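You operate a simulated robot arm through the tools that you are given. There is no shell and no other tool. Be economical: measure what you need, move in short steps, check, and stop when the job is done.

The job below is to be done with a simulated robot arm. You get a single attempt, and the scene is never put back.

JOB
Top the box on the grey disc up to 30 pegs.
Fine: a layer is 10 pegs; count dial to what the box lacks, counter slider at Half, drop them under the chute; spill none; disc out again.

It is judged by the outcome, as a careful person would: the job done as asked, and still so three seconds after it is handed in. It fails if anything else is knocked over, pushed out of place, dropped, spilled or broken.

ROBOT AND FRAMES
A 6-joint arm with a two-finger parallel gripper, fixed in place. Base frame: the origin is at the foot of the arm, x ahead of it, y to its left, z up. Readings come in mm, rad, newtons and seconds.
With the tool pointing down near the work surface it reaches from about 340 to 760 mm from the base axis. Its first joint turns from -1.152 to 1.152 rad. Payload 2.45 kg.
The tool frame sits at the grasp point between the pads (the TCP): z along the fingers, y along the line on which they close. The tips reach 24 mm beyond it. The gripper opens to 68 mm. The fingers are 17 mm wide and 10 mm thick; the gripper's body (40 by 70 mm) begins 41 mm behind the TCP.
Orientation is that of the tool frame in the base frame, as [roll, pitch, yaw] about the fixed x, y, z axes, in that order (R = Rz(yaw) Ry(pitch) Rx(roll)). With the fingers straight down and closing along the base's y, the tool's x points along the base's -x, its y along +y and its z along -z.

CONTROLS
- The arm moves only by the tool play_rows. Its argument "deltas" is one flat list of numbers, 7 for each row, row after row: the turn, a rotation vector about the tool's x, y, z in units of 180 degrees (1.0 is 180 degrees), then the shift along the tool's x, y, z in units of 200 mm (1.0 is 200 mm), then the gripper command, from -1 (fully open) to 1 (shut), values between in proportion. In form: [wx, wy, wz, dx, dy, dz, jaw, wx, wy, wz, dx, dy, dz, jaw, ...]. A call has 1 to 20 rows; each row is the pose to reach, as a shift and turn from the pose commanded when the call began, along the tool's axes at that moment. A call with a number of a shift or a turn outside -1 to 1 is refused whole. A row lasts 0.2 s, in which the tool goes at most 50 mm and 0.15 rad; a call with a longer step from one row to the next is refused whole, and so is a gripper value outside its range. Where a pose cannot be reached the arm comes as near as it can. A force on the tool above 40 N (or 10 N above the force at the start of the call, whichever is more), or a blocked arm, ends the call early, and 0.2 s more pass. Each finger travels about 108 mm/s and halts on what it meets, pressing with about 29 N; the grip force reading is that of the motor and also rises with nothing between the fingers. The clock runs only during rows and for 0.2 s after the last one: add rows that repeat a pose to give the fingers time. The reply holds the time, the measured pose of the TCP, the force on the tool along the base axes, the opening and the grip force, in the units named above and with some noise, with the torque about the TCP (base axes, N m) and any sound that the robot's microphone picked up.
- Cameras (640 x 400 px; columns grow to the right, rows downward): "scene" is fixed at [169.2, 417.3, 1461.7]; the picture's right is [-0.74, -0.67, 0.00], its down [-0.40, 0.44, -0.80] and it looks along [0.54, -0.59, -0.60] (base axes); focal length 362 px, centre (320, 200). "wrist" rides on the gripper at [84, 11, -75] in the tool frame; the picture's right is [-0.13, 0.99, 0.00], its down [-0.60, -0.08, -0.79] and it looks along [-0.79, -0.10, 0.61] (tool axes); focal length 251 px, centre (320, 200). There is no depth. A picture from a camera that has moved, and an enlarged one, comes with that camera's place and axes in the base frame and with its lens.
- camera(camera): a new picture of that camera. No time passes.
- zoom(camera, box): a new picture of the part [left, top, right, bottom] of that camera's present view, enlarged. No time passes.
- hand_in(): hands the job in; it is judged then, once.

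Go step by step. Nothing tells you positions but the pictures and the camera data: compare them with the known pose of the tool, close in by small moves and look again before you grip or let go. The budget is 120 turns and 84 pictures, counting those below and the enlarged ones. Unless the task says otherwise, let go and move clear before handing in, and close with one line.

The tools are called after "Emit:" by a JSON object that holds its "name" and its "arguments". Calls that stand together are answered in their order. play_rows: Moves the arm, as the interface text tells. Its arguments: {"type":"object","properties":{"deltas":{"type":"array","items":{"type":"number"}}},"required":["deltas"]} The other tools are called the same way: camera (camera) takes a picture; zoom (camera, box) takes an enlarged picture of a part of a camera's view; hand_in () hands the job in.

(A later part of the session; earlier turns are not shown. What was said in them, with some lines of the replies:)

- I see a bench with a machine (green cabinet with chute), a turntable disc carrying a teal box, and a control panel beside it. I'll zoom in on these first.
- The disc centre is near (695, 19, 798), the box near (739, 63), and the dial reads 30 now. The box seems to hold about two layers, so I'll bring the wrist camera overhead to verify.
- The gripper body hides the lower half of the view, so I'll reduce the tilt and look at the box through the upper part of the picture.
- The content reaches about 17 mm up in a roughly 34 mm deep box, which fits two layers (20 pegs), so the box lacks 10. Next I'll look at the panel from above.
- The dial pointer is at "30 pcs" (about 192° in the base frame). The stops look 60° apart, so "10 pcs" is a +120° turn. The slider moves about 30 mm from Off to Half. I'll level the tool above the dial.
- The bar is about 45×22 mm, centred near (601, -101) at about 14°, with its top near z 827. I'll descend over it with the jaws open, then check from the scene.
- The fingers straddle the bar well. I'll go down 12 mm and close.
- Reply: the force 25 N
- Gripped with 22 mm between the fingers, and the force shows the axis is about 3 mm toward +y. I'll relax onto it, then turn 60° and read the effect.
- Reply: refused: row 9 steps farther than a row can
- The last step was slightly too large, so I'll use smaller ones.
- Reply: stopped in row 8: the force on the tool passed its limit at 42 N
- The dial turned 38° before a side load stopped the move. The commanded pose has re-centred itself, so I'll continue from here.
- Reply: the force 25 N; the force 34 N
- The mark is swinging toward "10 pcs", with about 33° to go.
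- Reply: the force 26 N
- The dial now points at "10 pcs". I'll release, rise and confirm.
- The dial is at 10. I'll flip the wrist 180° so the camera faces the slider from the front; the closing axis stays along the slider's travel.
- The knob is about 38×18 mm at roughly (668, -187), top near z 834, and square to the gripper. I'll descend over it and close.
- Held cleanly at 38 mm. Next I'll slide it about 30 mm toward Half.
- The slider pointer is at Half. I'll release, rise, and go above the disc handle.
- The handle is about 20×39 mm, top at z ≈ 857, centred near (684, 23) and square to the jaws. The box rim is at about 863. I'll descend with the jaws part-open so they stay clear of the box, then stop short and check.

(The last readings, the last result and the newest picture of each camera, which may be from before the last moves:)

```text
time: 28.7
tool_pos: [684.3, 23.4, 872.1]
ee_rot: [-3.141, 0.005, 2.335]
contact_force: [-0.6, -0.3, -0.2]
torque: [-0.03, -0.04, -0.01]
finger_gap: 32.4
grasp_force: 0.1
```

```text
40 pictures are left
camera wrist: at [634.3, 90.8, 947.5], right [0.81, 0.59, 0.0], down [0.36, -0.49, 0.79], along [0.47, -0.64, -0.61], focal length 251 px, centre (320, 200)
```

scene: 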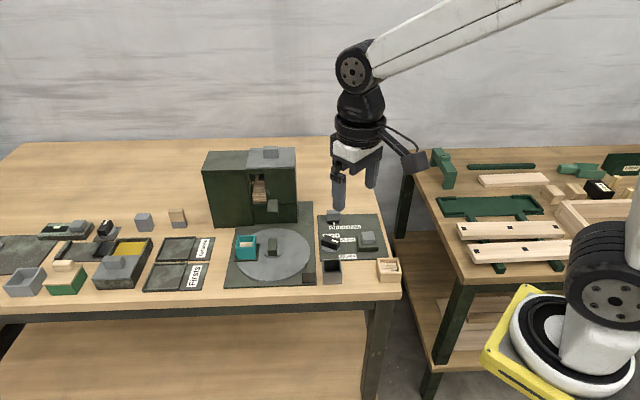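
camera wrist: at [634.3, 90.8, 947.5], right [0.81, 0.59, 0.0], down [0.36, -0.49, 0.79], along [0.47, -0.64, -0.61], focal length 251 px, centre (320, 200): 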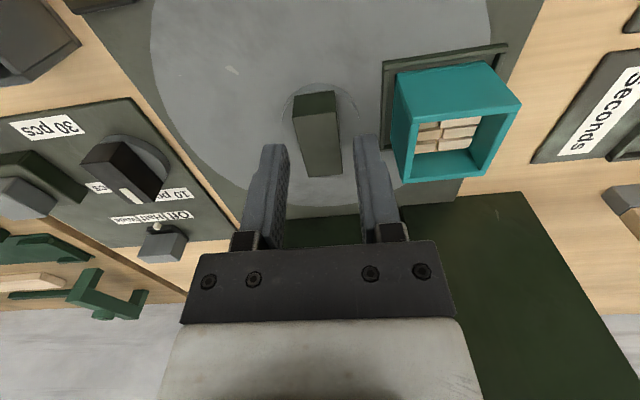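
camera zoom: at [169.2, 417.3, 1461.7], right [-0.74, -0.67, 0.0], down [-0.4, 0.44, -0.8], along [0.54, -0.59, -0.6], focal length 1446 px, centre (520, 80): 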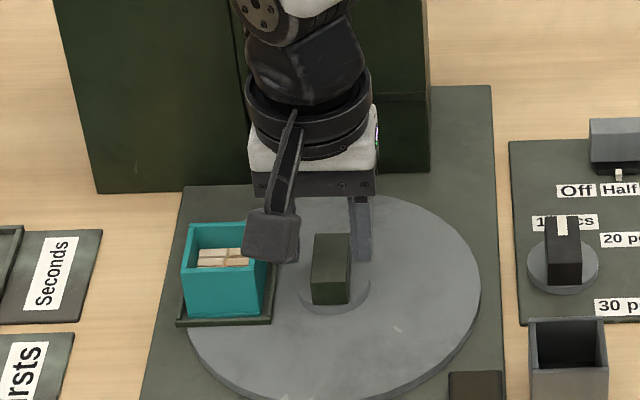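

Alignment looks right. I'll lower 6 mm more and close on the handle.

Emit:
{"name": "play_rows", "arguments": {"deltas": [0, 0, 0, 0, 0, 0.03, 0.05, 0, 0, 0, 0, 0, 0.03, 0.3, 0, 0, 0, 0, 0, 0.03, 0.7, 0, 0, 0, 0, 0, 0.03, 0.7]}}

Emit:
{"name": "zoom", "arguments": {"camera": "scene", "box": [225, 180, 315, 280]}}

```text
time: 29.7
tool_pos: [685.8, 23.3, 865.7]
ee_rot: [3.141, 0.006, 2.334]
contact_force: [1.0, -0.6, -1.2]
torque: [0.0, 0.02, 0.0]
finger_gap: 10.3
grasp_force: 0.0
```

```text
4.00 times, centred on (270, 230) of scene
camera zoom: at [169.2, 417.3, 1461.7], right [-0.74, -0.67, 0.0], down [-0.4, 0.44, -0.8], along [0.54, -0.59, -0.6], focal length 1446 px, centre (520, 80)
```

zoom: 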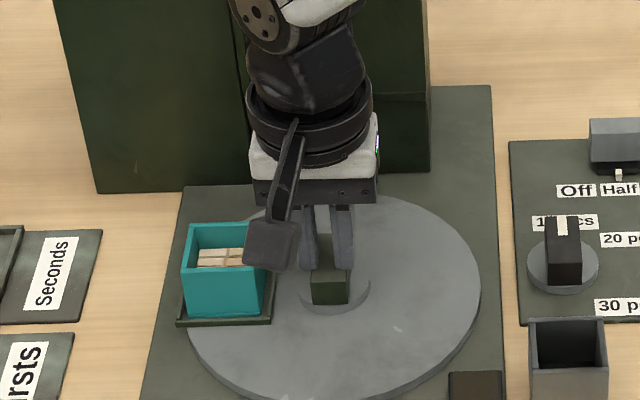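

The jaws closed above the handle, so its top is lower than I estimated, below z 842. I'll reopen partway, shift slightly toward the chute side and step lower.

Emit:
{"name": "play_rows", "arguments": {"deltas": [0, 0, 0, 0, 0, 0, 0.05, 0, 0, 0, 0, 0, 0, 0.05, 0, 0, 0, -0.046, -0.009, 0, 0.05, 0, 0, 0, -0.046, -0.009, 0.04, 0.05, 0, 0, 0, -0.046, -0.009, 0.08, 0.05, 0, 0, 0, -0.046, -0.009, 0.08, 0.05]}}

Emit:
{"name": "zoom", "arguments": {"camera": "scene", "box": [240, 210, 300, 270]}}

Emit:
{"name": "zoom", "arguments": {"camera": "wrist", "box": [220, 40, 420, 240]}}

```text
time: 31.1
tool_pos: [691.0, 15.4, 848.8]
ee_rot: [3.141, 0.003, 2.335]
contact_force: [-1.1, -0.1, -1.2]
torque: [0.02, 0.0, 0.0]
finger_gap: 32.2
grasp_force: 0.1
```

```text
6.67 times, centred on (270, 240) of scene
camera zoom: at [169.2, 417.3, 1461.7], right [-0.74, -0.67, 0.0], down [-0.4, 0.44, -0.8], along [0.54, -0.59, -0.6], focal length 2411 px, centre (653, -67)
```

zoom: 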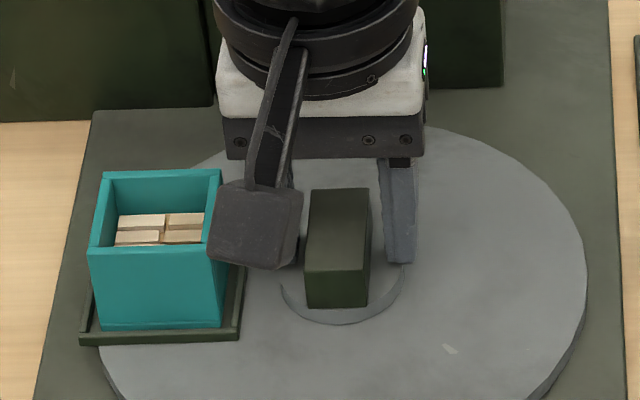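

```text
2.00 times, centred on (320, 140) of wrist
camera zoom: at [639.3, 82.8, 925.2], right [0.81, 0.59, 0.0], down [0.36, -0.49, 0.79], along [0.47, -0.64, -0.61], focal length 503 px, centre (320, 320)
```

zoom: 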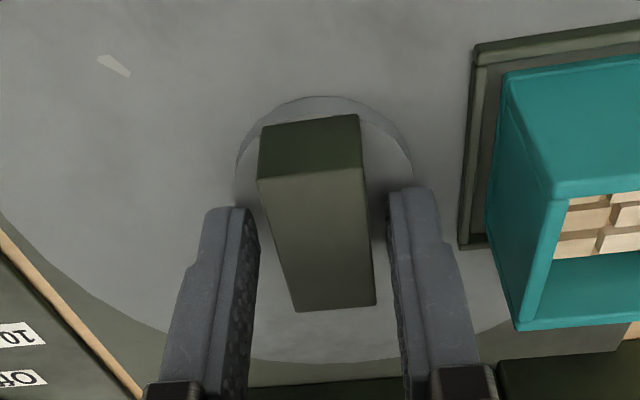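

Now both views agree: the handle top is at z ≈ 835, centred (691, 14), about 22 mm wide, and the fingers straddle it. I'll go down 5 mm and close.

Emit:
{"name": "play_rows", "arguments": {"deltas": [0, 0, 0, 0, 0, 0.025, 0.05, 0, 0, 0, 0, 0, 0.025, 0.3, 0, 0, 0, 0, 0, 0.025, 0.7, 0, 0, 0, 0, 0, 0.025, 0.7]}}

```text
time: 32.1
tool_pos: [690.7, 15.8, 845.2]
ee_rot: [3.139, 0.006, 2.335]
contact_force: [8.0, 3.6, 3.2]
torque: [-0.14, 0.33, -0.01]
finger_gap: 21.9
grasp_force: 39.0
```

Gripped at 22 mm. I'll turn the disc clockwise from above, gently, and check that the box follows and clears.

Emit:
{"name": "play_rows", "arguments": {"deltas": [0, 0, 0.015, 0, 0, 0, 0.7, 0, 0, 0.035, 0, 0, 0, 0.7, 0, 0, 0.055, 0, 0, 0, 0.7, 0, 0, 0.075, 0, 0, 0, 0.7, 0, 0, 0.095, 0, 0, 0, 0.7, 0, 0, 0.115, 0, 0, 0, 0.7, 0, 0, 0.135, 0, 0, 0, 0.7, 0, 0, 0.15, 0, 0, 0, 0.7]}}

Emit:
{"name": "zoom", "arguments": {"camera": "scene", "box": [210, 170, 320, 280]}}

```text
time: 33.9
tool_pos: [689.9, 14.7, 845.7]
ee_rot: [3.139, 0.005, 1.862]
contact_force: [6.8, -4.3, 17.8]
torque: [-1.1, 0.11, 0.03]
finger_gap: 21.9
grasp_force: 38.7
```

```text
3.64 times, centred on (265, 225) of scene
camera zoom: at [169.0, 417.2, 1461.8], right [-0.74, -0.67, 0.0], down [-0.4, 0.44, -0.8], along [0.54, -0.59, -0.6], focal length 1315 px, centre (520, 109)
```

zoom: 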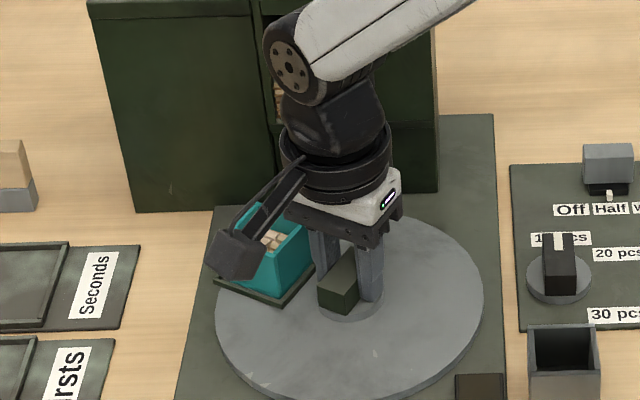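

Emit:
{"name": "play_rows", "arguments": {"deltas": [0, 0, 0.02, 0, 0, 0, 0.7, 0, 0, 0.04, 0, 0, 0, 0.7, 0, 0, 0.06, 0, 0, 0, 0.7, 0, 0, 0.08, 0, 0, 0, 0.7, 0, 0, 0.1, 0, 0, 0, 0.7, 0, 0, 0.12, 0, 0, 0, 0.7, 0, 0, 0.14, 0, 0, 0, 0.7, 0, 0, 0.16, 0, 0, 0, 0.7, 0, 0, 0.175, 0, 0, 0, 0.7]}}

Emit:
{"name": "zoom", "arguments": {"camera": "scene", "box": [210, 170, 320, 280]}}

```text
time: 35.9
tool_pos: [689.8, 16.0, 845.6]
ee_rot: [3.141, 0.002, 1.314]
contact_force: [-13.8, -9.8, 28.4]
torque: [-0.56, 0.85, 0.01]
finger_gap: 22.0
grasp_force: 39.4
```

```text
3.64 times, centred on (265, 225) of scene
camera zoom: at [168.3, 417.1, 1461.9], right [-0.74, -0.67, 0.0], down [-0.4, 0.44, -0.8], along [0.54, -0.59, -0.6], focal length 1315 px, centre (520, 109)
```

zoom: 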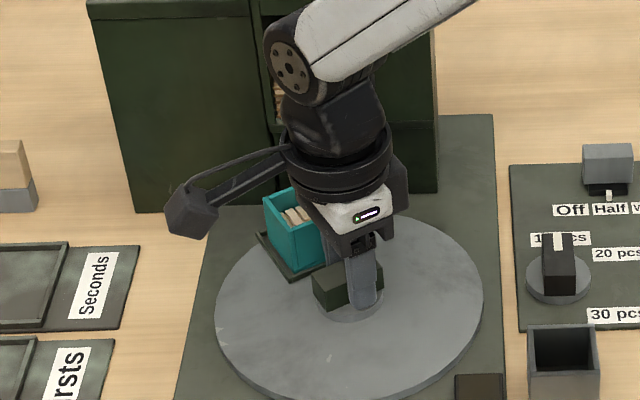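

Forces are building from a slight misalignment, so I'll ease the grip and re-grip in place before the last 32°.

Emit:
{"name": "play_rows", "arguments": {"deltas": [0, 0, 0, 0, 0, 0, 0.25, 0, 0, 0, 0, 0, 0, 0.25, 0, 0, 0, 0, 0, 0, 0.25]}}

Emit:
{"name": "play_rows", "arguments": {"deltas": [0, 0, 0, 0, 0, 0, 0.7, 0, 0, 0, 0, 0, 0, 0.7, 0, 0, 0, 0, 0, 0, 0.7]}}

```text
time: 36.7
tool_pos: [690.7, 16.6, 845.8]
ee_rot: [3.137, -0.001, 1.314]
contact_force: [-2.4, -12.9, 21.3]
torque: [-0.18, 0.44, 0.03]
finger_gap: 24.7
grasp_force: 0.1
```

```text
time: 37.5
tool_pos: [689.1, 15.8, 846.6]
ee_rot: [3.14, 0.002, 1.315]
contact_force: [-14.7, -7.9, 27.1]
torque: [-0.02, 0.8, 0.03]
finger_gap: 22.0
grasp_force: 38.5
```

Emit:
{"name": "play_rows", "arguments": {"deltas": [0, 0, 0, 0, 0, 0, 0.2, 0, 0, 0, 0, 0, 0, 0.2, 0, 0, 0, 0, 0, -0.02, 0.2, 0, 0, 0, 0, 0, -0.02, 0.2]}}

Emit:
{"name": "zoom", "arguments": {"camera": "wrist", "box": [180, 20, 460, 240]}}

Emit:
{"name": "zoom", "arguments": {"camera": "scene", "box": [240, 190, 300, 260]}}

```text
time: 38.5
tool_pos: [689.4, 17.2, 848.5]
ee_rot: [-3.14, 0.0, 1.313]
contact_force: [0.7, -0.5, 0.0]
torque: [-0.01, -0.01, -0.01]
finger_gap: 27.1
grasp_force: 0.0
```

```text
1.82 times, centred on (320, 130) of wrist
camera zoom: at [720.5, 94.1, 923.6], right [0.93, -0.38, 0.0], down [-0.23, -0.56, 0.79], along [-0.3, -0.74, -0.61], focal length 457 px, centre (320, 327)
```

zoom: 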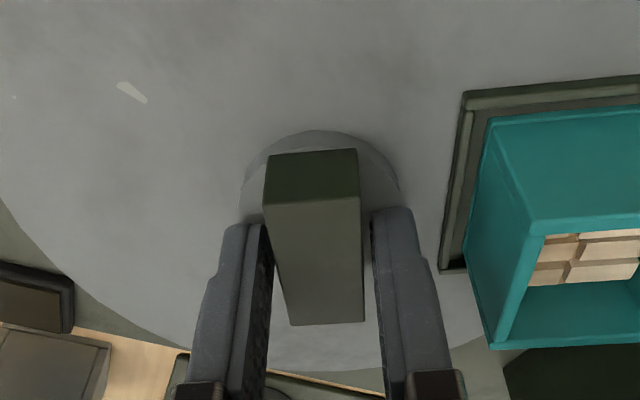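

```text
5.71 times, centred on (270, 225) of scene
camera zoom: at [169.2, 417.3, 1461.7], right [-0.74, -0.67, 0.0], down [-0.4, 0.44, -0.8], along [0.54, -0.59, -0.6], focal length 2066 px, centre (606, 57)
```

zoom: 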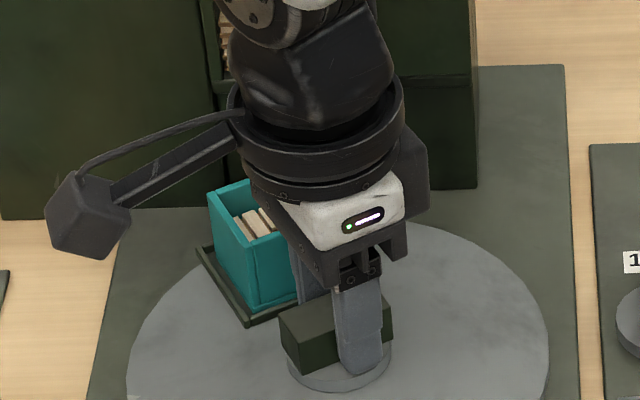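

Forces are gone at this height, so the tips had been touching the hub. I'll re-grip here and finish the turn.

Emit:
{"name": "play_rows", "arguments": {"deltas": [0, 0, 0, 0, 0, 0, 0.7, 0, 0, 0, 0, 0, 0, 0.7, 0, 0, 0.02, 0, 0, 0, 0.7, 0, 0, 0.04, 0, 0, 0, 0.7, 0, 0, 0.06, 0, 0, 0, 0.7, 0, 0, 0.08, 0, 0, 0, 0.7, 0, 0, 0.1, 0, 0, 0, 0.7, 0, 0, 0.12, 0, 0, 0, 0.7, 0, 0, 0.14, 0, 0, 0, 0.7, 0, 0, 0.16, 0, 0, 0, 0.7, 0, 0, 0.1747, 0, 0, 0, 0.7, 0, 0, 0.1747, 0, 0, 0, 0.7]}}

Emit:
{"name": "zoom", "arguments": {"camera": "scene", "box": [220, 170, 310, 260]}}

Emit:
{"name": "camera", "arguments": {"camera": "wrist"}}

```text
time: 41.1
tool_pos: [688.0, 17.1, 848.3]
ee_rot: [3.142, 0.001, 0.768]
contact_force: [-16.0, 12.2, -3.1]
torque: [-0.16, 0.47, 0.93]
finger_gap: 21.8
grasp_force: 39.0
```

```text
4.44 times, centred on (265, 215) of scene
camera zoom: at [168.9, 417.6, 1461.7], right [-0.74, -0.67, 0.0], down [-0.4, 0.44, -0.8], along [0.54, -0.59, -0.6], focal length 1607 px, centre (564, 133)
```

zoom: 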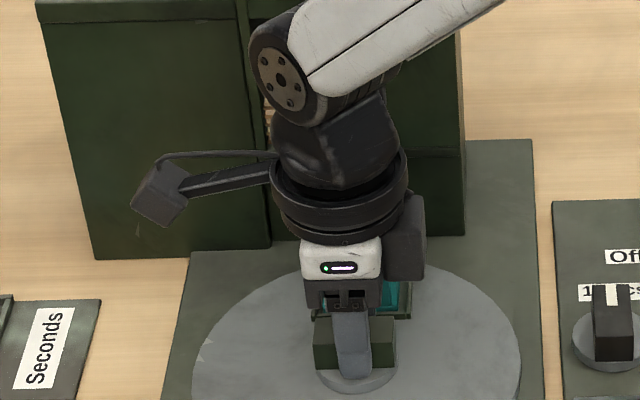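

```text
31 pictures are left
camera wrist: at [756.3, 66.3, 923.7], right [0.6, -0.8, 0.0], down [-0.49, -0.36, 0.79], along [-0.64, -0.47, -0.61], focal length 251 px, centre (320, 200)
```

wrist: 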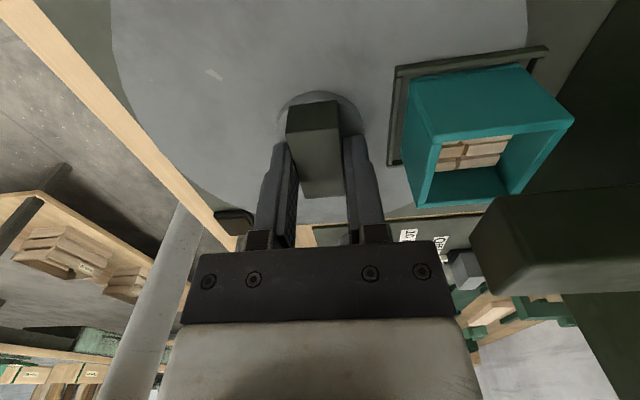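

The disc has reached 90°, with rising torque suggesting a stop. I'll release, rise, back off toward the front and check the box against the chute.

Emit:
{"name": "play_rows", "arguments": {"deltas": [0, 0, 0, 0, 0, 0, 0.1, 0, 0, 0, 0, 0, 0, 0.1, 0, 0, 0, 0, 0, 0, 0.1, 0, 0, 0, 0, 0, -0.1, 0.1, 0, 0, 0, 0, 0, -0.3, 0.1, 0, 0, 0, 0, 0, -0.5, 0.1]}}

Emit:
{"name": "play_rows", "arguments": {"deltas": [0, 0, 0, 0, -0.2, 0, 0.1, 0, 0, 0, 0, -0.4, 0, 0.1, 0, 0, 0, 0, -0.6, 0, 0.1, 0, 0, 0, 0, -0.6, 0, 0.1]}}

Emit:
{"name": "zoom", "arguments": {"camera": "scene", "box": [220, 170, 310, 280]}}

Emit:
{"name": "camera", "arguments": {"camera": "wrist"}}

```text
time: 42.5
tool_pos: [689.2, 16.4, 948.6]
ee_rot: [3.139, -0.001, 0.766]
contact_force: [0.6, 0.4, 0.3]
torque: [0.0, -0.01, -0.01]
finger_gap: 30.5
grasp_force: 0.1
```

```text
time: 43.5
tool_pos: [606.8, 102.5, 949.0]
ee_rot: [3.139, -0.002, 0.764]
contact_force: [1.6, 1.0, -0.8]
torque: [0.02, 0.04, 0.0]
finger_gap: 30.8
grasp_force: 0.0
```

```text
3.64 times, centred on (265, 225) of scene
camera zoom: at [169.2, 417.3, 1461.7], right [-0.74, -0.67, 0.0], down [-0.4, 0.44, -0.8], along [0.54, -0.59, -0.6], focal length 1315 px, centre (520, 109)
```

zoom: 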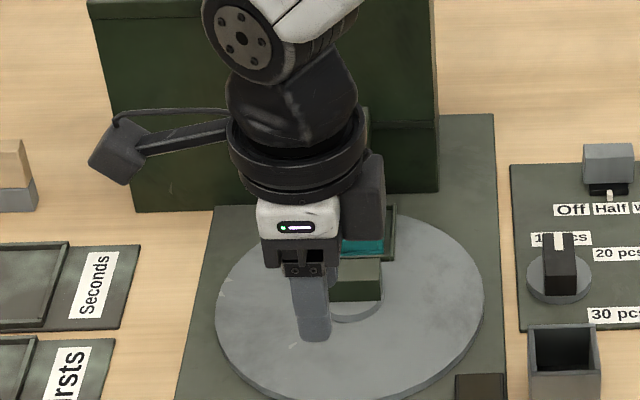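

```text
29 pictures are left
camera wrist: at [674.4, 152.6, 1024.7], right [0.59, -0.8, 0.0], down [-0.49, -0.36, 0.79], along [-0.64, -0.47, -0.61], focal length 251 px, centre (320, 200)
```

wrist: 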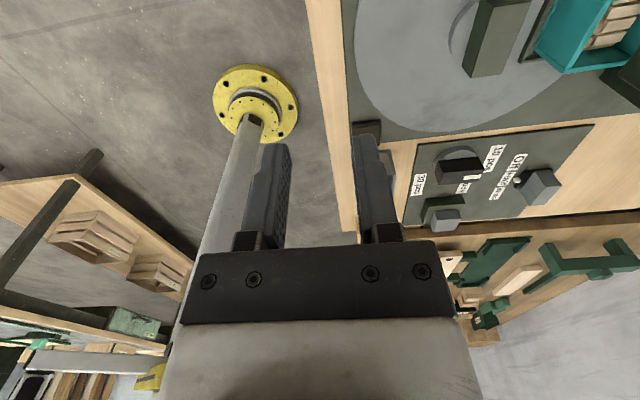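

Emit:
{"name": "play_rows", "arguments": {"deltas": [0, 0, 0, -0.2, 0.123, 0, 1, 0, 0, 0, -0.4, 0.246, 0, 1, 0, 0, 0, -0.595, 0.37, 0, 1]}}

Emit:
{"name": "play_rows", "arguments": {"deltas": [0, 0, 0, -0.2, 0.123, 0, 1, 0, 0, 0, -0.4, 0.246, 0, 1, 0, 0, 0, -0.595, 0.37, 0, 1, 0, 0, 0, -0.595, 0.37, 0, 1]}}

Emit:
{"name": "zoom", "arguments": {"camera": "scene", "box": [210, 140, 400, 290]}}

Emit:
{"name": "zoom", "arguments": {"camera": "scene", "box": [235, 165, 305, 265]}}

Emit:
{"name": "camera", "arguments": {"camera": "wrist"}}

```text
time: 44.3
tool_pos: [571.8, -32.4, 949.5]
ee_rot: [3.138, -0.002, 0.766]
contact_force: [0.1, -0.2, -0.6]
torque: [-0.03, 0.0, 0.02]
finger_gap: 0.0
grasp_force: 23.5
```

```text
time: 45.3
tool_pos: [537.6, -168.3, 948.9]
ee_rot: [3.136, 0.001, 0.769]
contact_force: [0.3, 0.2, 0.0]
torque: [-0.01, 0.04, 0.01]
finger_gap: 0.0
grasp_force: 23.8
```

```text
2.67 times, centred on (305, 215) of scene
camera zoom: at [169.3, 417.3, 1461.7], right [-0.74, -0.67, 0.0], down [-0.4, 0.44, -0.8], along [0.54, -0.59, -0.6], focal length 964 px, centre (360, 160)
```

zoom: 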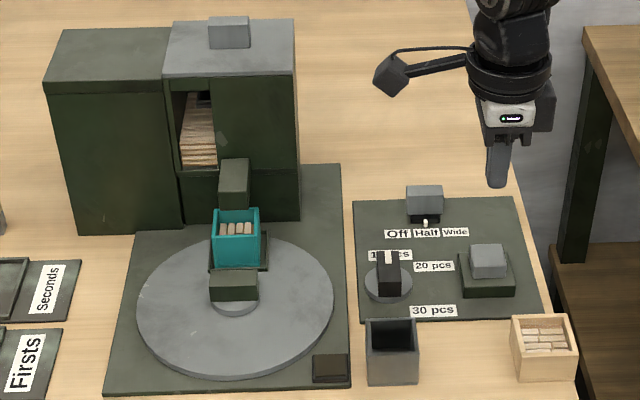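

```text
4.00 times, centred on (270, 215) of scene
camera zoom: at [169.3, 417.3, 1461.7], right [-0.74, -0.67, 0.0], down [-0.4, 0.44, -0.8], along [0.54, -0.59, -0.6], focal length 1446 px, centre (520, 140)
```

zoom: 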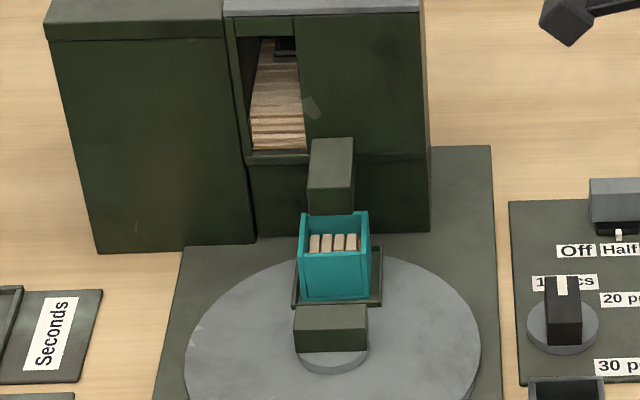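

```text
26 pictures are left
camera wrist: at [605.3, -119.5, 1024.7], right [0.59, -0.8, 0.0], down [-0.49, -0.36, 0.79], along [-0.64, -0.47, -0.61], focal length 251 px, centre (320, 200)
```

wrist: 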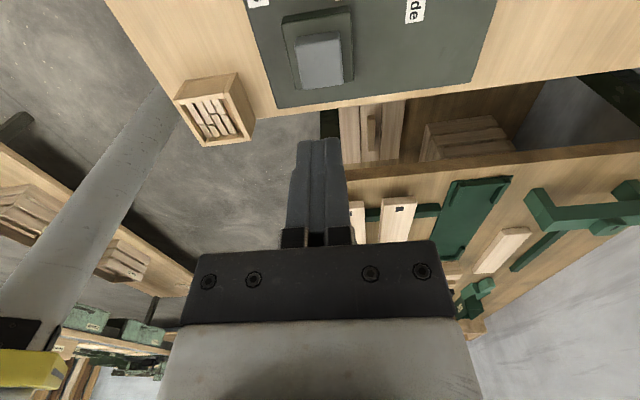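

The box sits square under the chute, with the chute mouth roughly over its middle. The tool is centred over the grey button at (539, -168), so I'll press it with closed fingers in small steps.

Emit:
{"name": "play_rows", "arguments": {"deltas": [0, 0, 0, 0, 0, 0.13, 1, 0, 0, 0, 0, 0, 0.26, 1, 0, 0, 0, 0, 0, 0.38, 1, 0, 0, 0, 0, 0, 0.4, 1, 0, 0, 0, 0, 0, 0.42, 1, 0, 0, 0, 0, 0, 0.44, 1, 0, 0, 0, 0, 0, 0.455, 1, 0, 0, 0, 0, 0, 0.47, 1]}}

Emit:
{"name": "zoom", "arguments": {"camera": "scene", "box": [330, 200, 400, 280]}}

```text
time: 47.1
tool_pos: [537.3, -169.1, 855.0]
ee_rot: [3.137, -0.001, 0.766]
contact_force: [1.7, 1.2, 2.3]
torque: [0.01, 0.0, 0.06]
finger_gap: 0.0
grasp_force: 23.5
```

```text
5.00 times, centred on (365, 240) of scene
camera zoom: at [169.2, 417.3, 1461.7], right [-0.74, -0.67, 0.0], down [-0.4, 0.44, -0.8], along [0.54, -0.59, -0.6], focal length 1808 px, centre (95, 0)
```

zoom: 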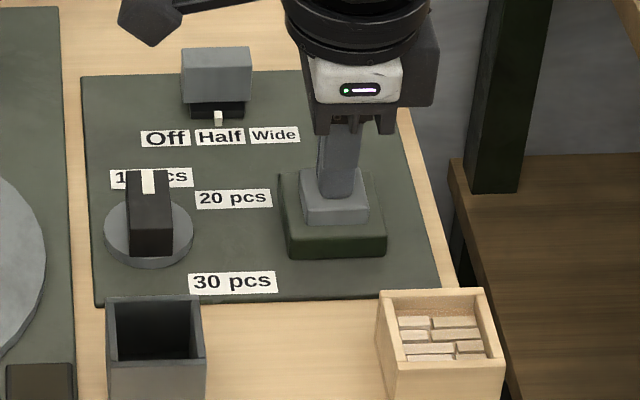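

The cap already looks pressed. I'll check the box before doing anything more.

Emit:
{"name": "zoom", "arguments": {"camera": "scene", "box": [245, 175, 295, 250]}}

```text
5.33 times, centred on (270, 212) of scene
camera zoom: at [169.2, 417.3, 1461.7], right [-0.74, -0.67, 0.0], down [-0.4, 0.44, -0.8], along [0.54, -0.59, -0.6], focal length 1929 px, centre (587, 133)
```

zoom: 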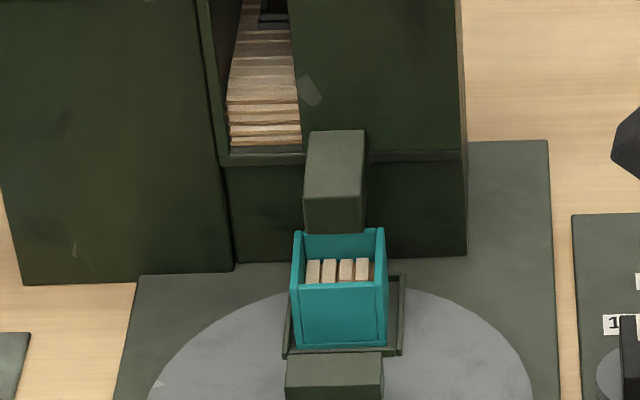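

Nothing has dropped yet, so I'll press a little further.

Emit:
{"name": "play_rows", "arguments": {"deltas": [0, 0, 0, 0, 0, 0.01, 1, 0, 0, 0, 0, 0, 0.02, 1, 0, 0, 0, 0, 0, 0.03, 1]}}

Emit:
{"name": "zoom", "arguments": {"camera": "scene", "box": [245, 175, 295, 250]}}

```text
time: 47.9
tool_pos: [538.0, -169.4, 850.2]
ee_rot: [3.138, 0.001, 0.766]
contact_force: [-4.2, 2.4, 12.6]
torque: [0.08, 0.09, -0.01]
finger_gap: 0.1
grasp_force: 23.2
```

```text
5.33 times, centred on (270, 212) of scene
camera zoom: at [168.9, 417.4, 1461.7], right [-0.74, -0.67, 0.0], down [-0.4, 0.44, -0.8], along [0.54, -0.59, -0.6], focal length 1929 px, centre (587, 133)
```

zoom: 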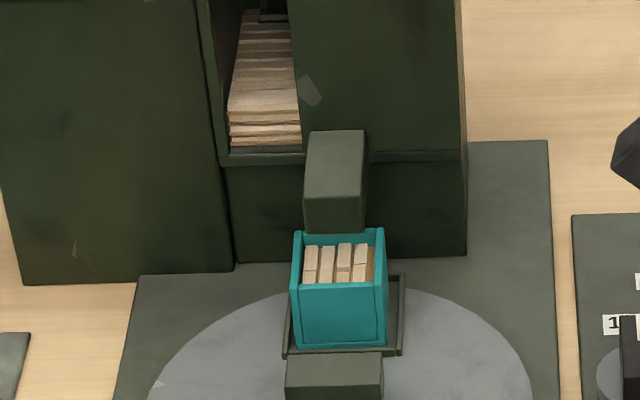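

The level rose by about one layer (8–9 mm), which confirms 20 + 10 pegs. I'll lift off the button at once and check it stays that way.

Emit:
{"name": "play_rows", "arguments": {"deltas": [0, 0, 0, 0, 0, -0.1, 1, 0, 0, 0, 0, 0, -0.3, 1, 0, 0, 0, 0, 0, -0.5, 1, 0, 0, 0, 0, 0, -0.5, 1]}}

Emit:
{"name": "zoom", "arguments": {"camera": "scene", "box": [256, 200, 288, 235]}}

Emit:
{"name": "zoom", "arguments": {"camera": "scene", "box": [210, 140, 400, 290]}}

```text
time: 48.9
tool_pos: [536.7, -169.9, 948.9]
ee_rot: [3.138, -0.001, 0.766]
contact_force: [-0.3, 0.1, -0.4]
torque: [-0.02, -0.02, 0.0]
finger_gap: 0.0
grasp_force: 23.4
```

```text
11.43 times, centred on (272, 218) of scene
camera zoom: at [169.2, 417.3, 1461.7], right [-0.74, -0.67, 0.0], down [-0.4, 0.44, -0.8], along [0.54, -0.59, -0.6], focal length 4133 px, centre (869, 0)
```

zoom: 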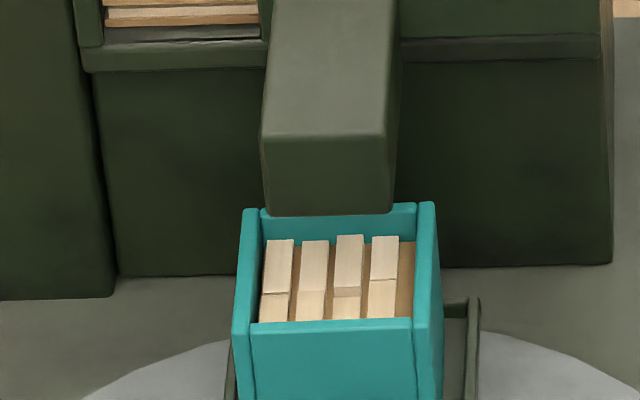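

```text
2.67 times, centred on (305, 215) of scene
camera zoom: at [169.2, 417.3, 1461.7], right [-0.74, -0.67, 0.0], down [-0.4, 0.44, -0.8], along [0.54, -0.59, -0.6], focal length 964 px, centre (360, 160)
```

zoom: 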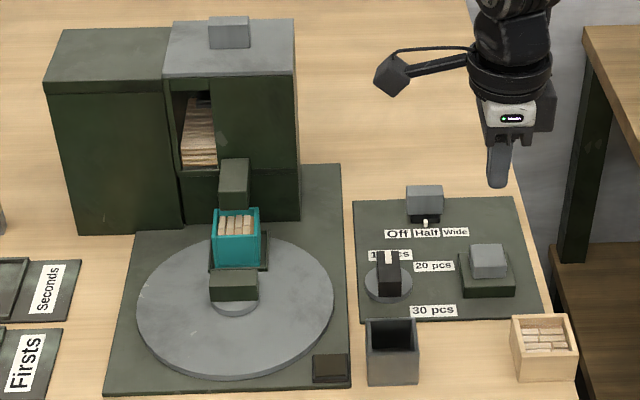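

The box now holds its third layer, nothing has spilled, and the settings are unchanged. I'll retrace to the handle to turn the disc out again.

Emit:
{"name": "play_rows", "arguments": {"deltas": [0, 0, 0, 0.2, -0.123, 0, 0.1, 0, 0, 0, 0.4, -0.246, 0, 0.1, 0, 0, 0, 0.595, -0.37, 0, 0.1, 0, 0, 0, 0.793, -0.493, 0, 0.1, 0, 0, 0, 0.99, -0.617, 0, 0.1]}}

Emit:
{"name": "play_rows", "arguments": {"deltas": [0, 0, 0, 0.2, -0.123, 0, 0.1, 0, 0, 0, 0.2, 0.07, 0, 0.1, 0, 0, 0, 0.2, 0.27, 0, 0.1, 0, 0, 0, 0.2, 0.477, 0, 0.1, 0, 0, 0, 0.2, 0.477, 0, 0.1]}}

Emit:
{"name": "zoom", "arguments": {"camera": "wrist", "box": [220, 0, 480, 200]}}

```text
time: 50.1
tool_pos: [594.9, 57.5, 949.1]
ee_rot: [3.138, 0.0, 0.763]
contact_force: [0.1, 0.4, -0.3]
torque: [-0.02, -0.01, -0.02]
finger_gap: 30.6
grasp_force: 0.1
```

```text
time: 51.3
tool_pos: [688.5, 16.1, 950.4]
ee_rot: [3.138, 0.0, 0.767]
contact_force: [0.2, -0.5, 0.4]
torque: [0.03, 0.03, 0.0]
finger_gap: 30.5
grasp_force: 0.0
```

```text
2.00 times, centred on (350, 100) of wrist
camera zoom: at [757.2, 66.2, 1025.7], right [0.59, -0.8, 0.0], down [-0.49, -0.36, 0.79], along [-0.64, -0.47, -0.61], focal length 503 px, centre (260, 400)
```

zoom: 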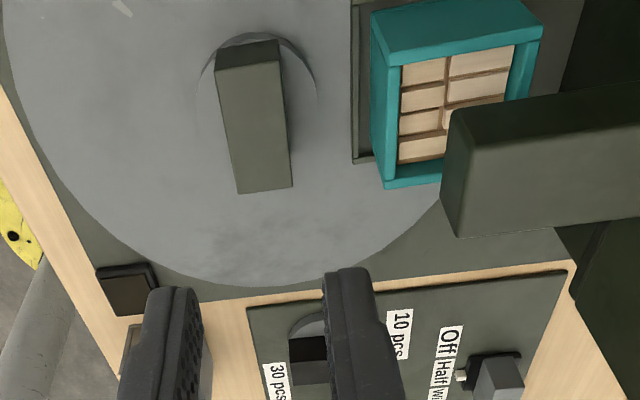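

The handle is about 2 mm to the front of the tool axis, so I'll correct that, descend and grip.

Emit:
{"name": "play_rows", "arguments": {"deltas": [0, 0, 0, 0, -0.008, 0.13, 0.1, 0, 0, 0, 0, -0.008, 0.26, 0.1, 0, 0, 0, 0, -0.008, 0.39, 0.1, 0, 0, 0, 0, -0.008, 0.47, 0.1, 0, 0, 0, 0, -0.008, 0.505, 0.1, 0, 0, 0, 0, -0.008, 0.505, 0.4, 0, 0, 0, 0, -0.008, 0.505, 0.7, 0, 0, 0, 0, -0.008, 0.505, 0.7]}}

```text
time: 53.1
tool_pos: [688.3, 17.3, 848.9]
ee_rot: [3.138, 0.001, 0.766]
contact_force: [2.3, -4.0, -2.7]
torque: [0.33, -0.18, 0.44]
finger_gap: 21.9
grasp_force: 39.0
```

Gripped with low forces. I'll turn the disc back counter-clockwise, gently.

Emit:
{"name": "play_rows", "arguments": {"deltas": [0, 0, -0.01, 0, 0, 0, 0.7, 0, 0, -0.03, 0, 0, 0, 0.7, 0, 0, -0.05, 0, 0, 0, 0.7, 0, 0, -0.07, 0, 0, 0, 0.7, 0, 0, -0.09, 0, 0, 0, 0.7, 0, 0, -0.11, 0, 0, 0, 0.7, 0, 0, -0.13, 0, 0, 0, 0.7, 0, 0, -0.15, 0, 0, 0, 0.7, 0, 0, -0.17, 0, 0, 0, 0.7, 0, 0, -0.19, 0, 0, 0, 0.7, 0, 0, -0.21, 0, 0, 0, 0.7, 0, 0, -0.23, 0, 0, 0, 0.7, 0, 0, -0.25, 0, 0, 0, 0.7]}}

Emit:
{"name": "zoom", "arguments": {"camera": "scene", "box": [210, 170, 320, 280]}}

```text
time: 55.9
tool_pos: [689.6, 15.1, 848.1]
ee_rot: [3.138, 0.002, 1.551]
contact_force: [14.6, -17.3, -6.6]
torque: [0.52, 0.02, -0.03]
finger_gap: 22.1
grasp_force: 38.8
```

```text
3.64 times, centred on (265, 225) of scene
camera zoom: at [169.7, 416.9, 1461.8], right [-0.74, -0.67, 0.0], down [-0.4, 0.44, -0.8], along [0.54, -0.59, -0.6], focal length 1315 px, centre (520, 109)
```

zoom: 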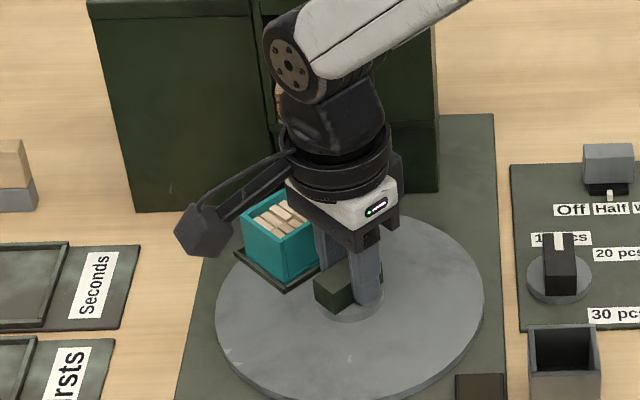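

Emit:
{"name": "play_rows", "arguments": {"deltas": [0, 0, 0, -0.01, 0.0065, 0, 0.7, 0, 0, -0.02, -0.01, 0.0065, 0, 0.7, 0, 0, -0.04, -0.01, 0.0065, 0, 0.7, 0, 0, -0.06, -0.01, 0.0065, 0, 0.7, 0, 0, -0.08, -0.01, 0.0065, 0, 0.7, 0, 0, -0.1, -0.01, 0.0065, 0, 0.7, 0, 0, -0.12, -0.01, 0.0065, 0, 0.7, 0, 0, -0.14, -0.01, 0.0065, 0, 0.7, 0, 0, -0.16, -0.01, 0.0065, 0, 0.7, 0, 0, -0.18, -0.01, 0.0065, 0, 0.7, 0, 0, -0.2, -0.01, 0.0065, 0, 0.7, 0, 0, -0.22, -0.01, 0.0065, 0, 0.7, 0, 0, -0.24, -0.01, 0.0065, 0, 0.7, 0, 0, -0.25, -0.01, 0.0065, 0, 0.7, 0, 0, -0.25, -0.01, 0.0065, 0, 0.7]}}

Emit:
{"name": "zoom", "arguments": {"camera": "scene", "box": [210, 170, 320, 280]}}

```text
time: 59.1
tool_pos: [690.0, 16.8, 849.2]
ee_rot: [3.139, 0.002, 2.337]
contact_force: [11.1, 22.3, 0.5]
torque: [0.5, 0.02, 0.01]
finger_gap: 21.9
grasp_force: 38.4
```

```text
3.64 times, centred on (265, 225) of scene
camera zoom: at [169.5, 417.9, 1461.5], right [-0.74, -0.67, 0.0], down [-0.4, 0.44, -0.8], along [0.54, -0.59, -0.6], focal length 1315 px, centre (520, 109)
```

zoom: 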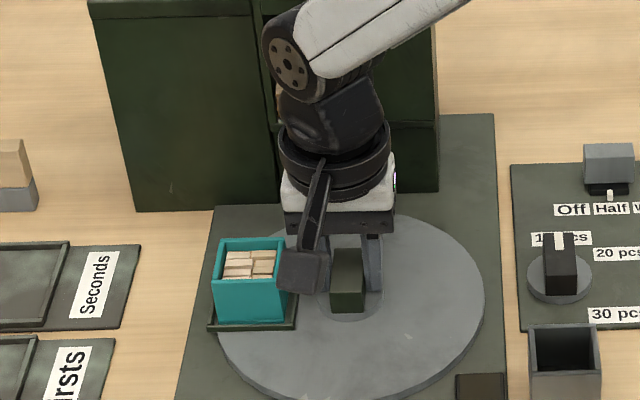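

The disc is back out. I'll release, rise, move clear and verify.

Emit:
{"name": "play_rows", "arguments": {"deltas": [0, 0, 0, 0, 0, 0, 0.35, 0, 0, 0, 0, 0, 0, 0.1, 0, 0, 0, 0, 0, 0, 0.1, 0, 0, 0, 0, 0, -0.1, 0.1, 0, 0, 0, 0, 0, -0.3, 0.1, 0, 0, 0, 0, 0, -0.5, 0.1, 0, 0, 0, 0, 0, -0.7, 0.1]}}

Emit:
{"name": "play_rows", "arguments": {"deltas": [0, 0, 0, 0.15, -0.15, 0, 0.1, 0, 0, 0, 0.3, -0.3, 0, 0.1, 0, 0, 0, 0.45, -0.45, 0, 0.1, 0, 0, 0, 0.6, -0.6, 0, 0.1, 0, 0, 0, 0.6, -0.6, 0, 0.1]}}

Emit:
{"name": "zoom", "arguments": {"camera": "scene", "box": [190, 140, 410, 300]}}

Emit:
{"name": "zoom", "arguments": {"camera": "scene", "box": [226, 228, 274, 268]}}

```text
time: 60.7
tool_pos: [688.0, 14.9, 987.8]
ee_rot: [3.14, 0.002, 2.339]
contact_force: [-0.4, -0.2, -0.7]
torque: [-0.01, -0.02, 0.0]
finger_gap: 30.8
grasp_force: 0.2
```

```text
time: 61.9
tool_pos: [519.1, 18.5, 987.3]
ee_rot: [3.141, 0.002, 2.338]
contact_force: [1.1, -0.6, -0.2]
torque: [0.0, 0.0, 0.0]
finger_gap: 30.8
grasp_force: 0.0
```

```text
2.50 times, centred on (300, 220) of scene
camera zoom: at [169.2, 417.3, 1461.7], right [-0.74, -0.67, 0.0], down [-0.4, 0.44, -0.8], along [0.54, -0.59, -0.6], focal length 904 px, centre (370, 150)
```

zoom: 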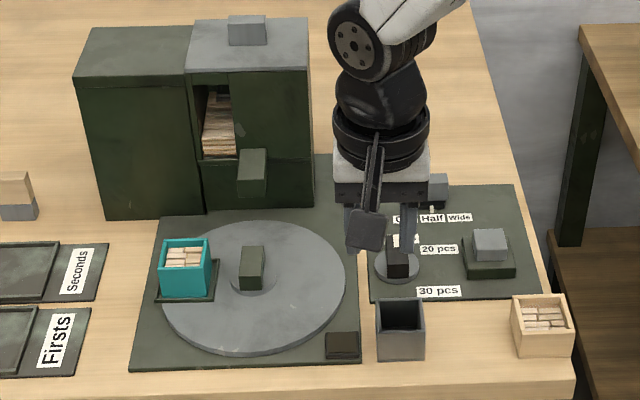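

```text
10.00 times, centred on (250, 248) of scene
camera zoom: at [169.2, 417.3, 1461.7], right [-0.74, -0.67, 0.0], down [-0.4, 0.44, -0.8], along [0.54, -0.59, -0.6], focal length 3616 px, centre (1020, -280)
```

zoom: 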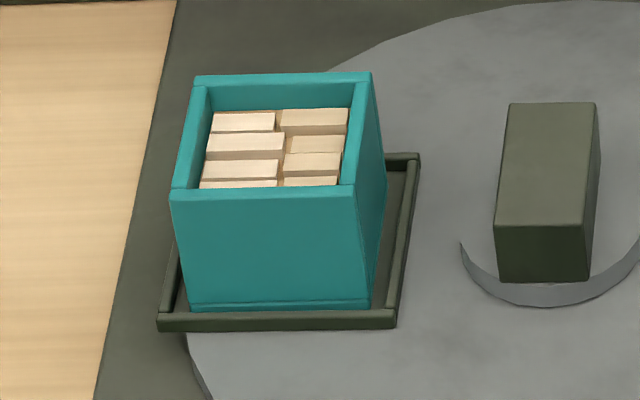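

Emit:
{"name": "hand_in", "arguments": {}}

```text
The job is handed in.
```

I set the dial to 10 and the slider to Half, turned the box under the chute, dropped 10 pegs to make 30 and turned the disc back out; nothing spilled. The starting count of 20 is my estimate from the peg depth in the box, as I couldn't see the lower layers.
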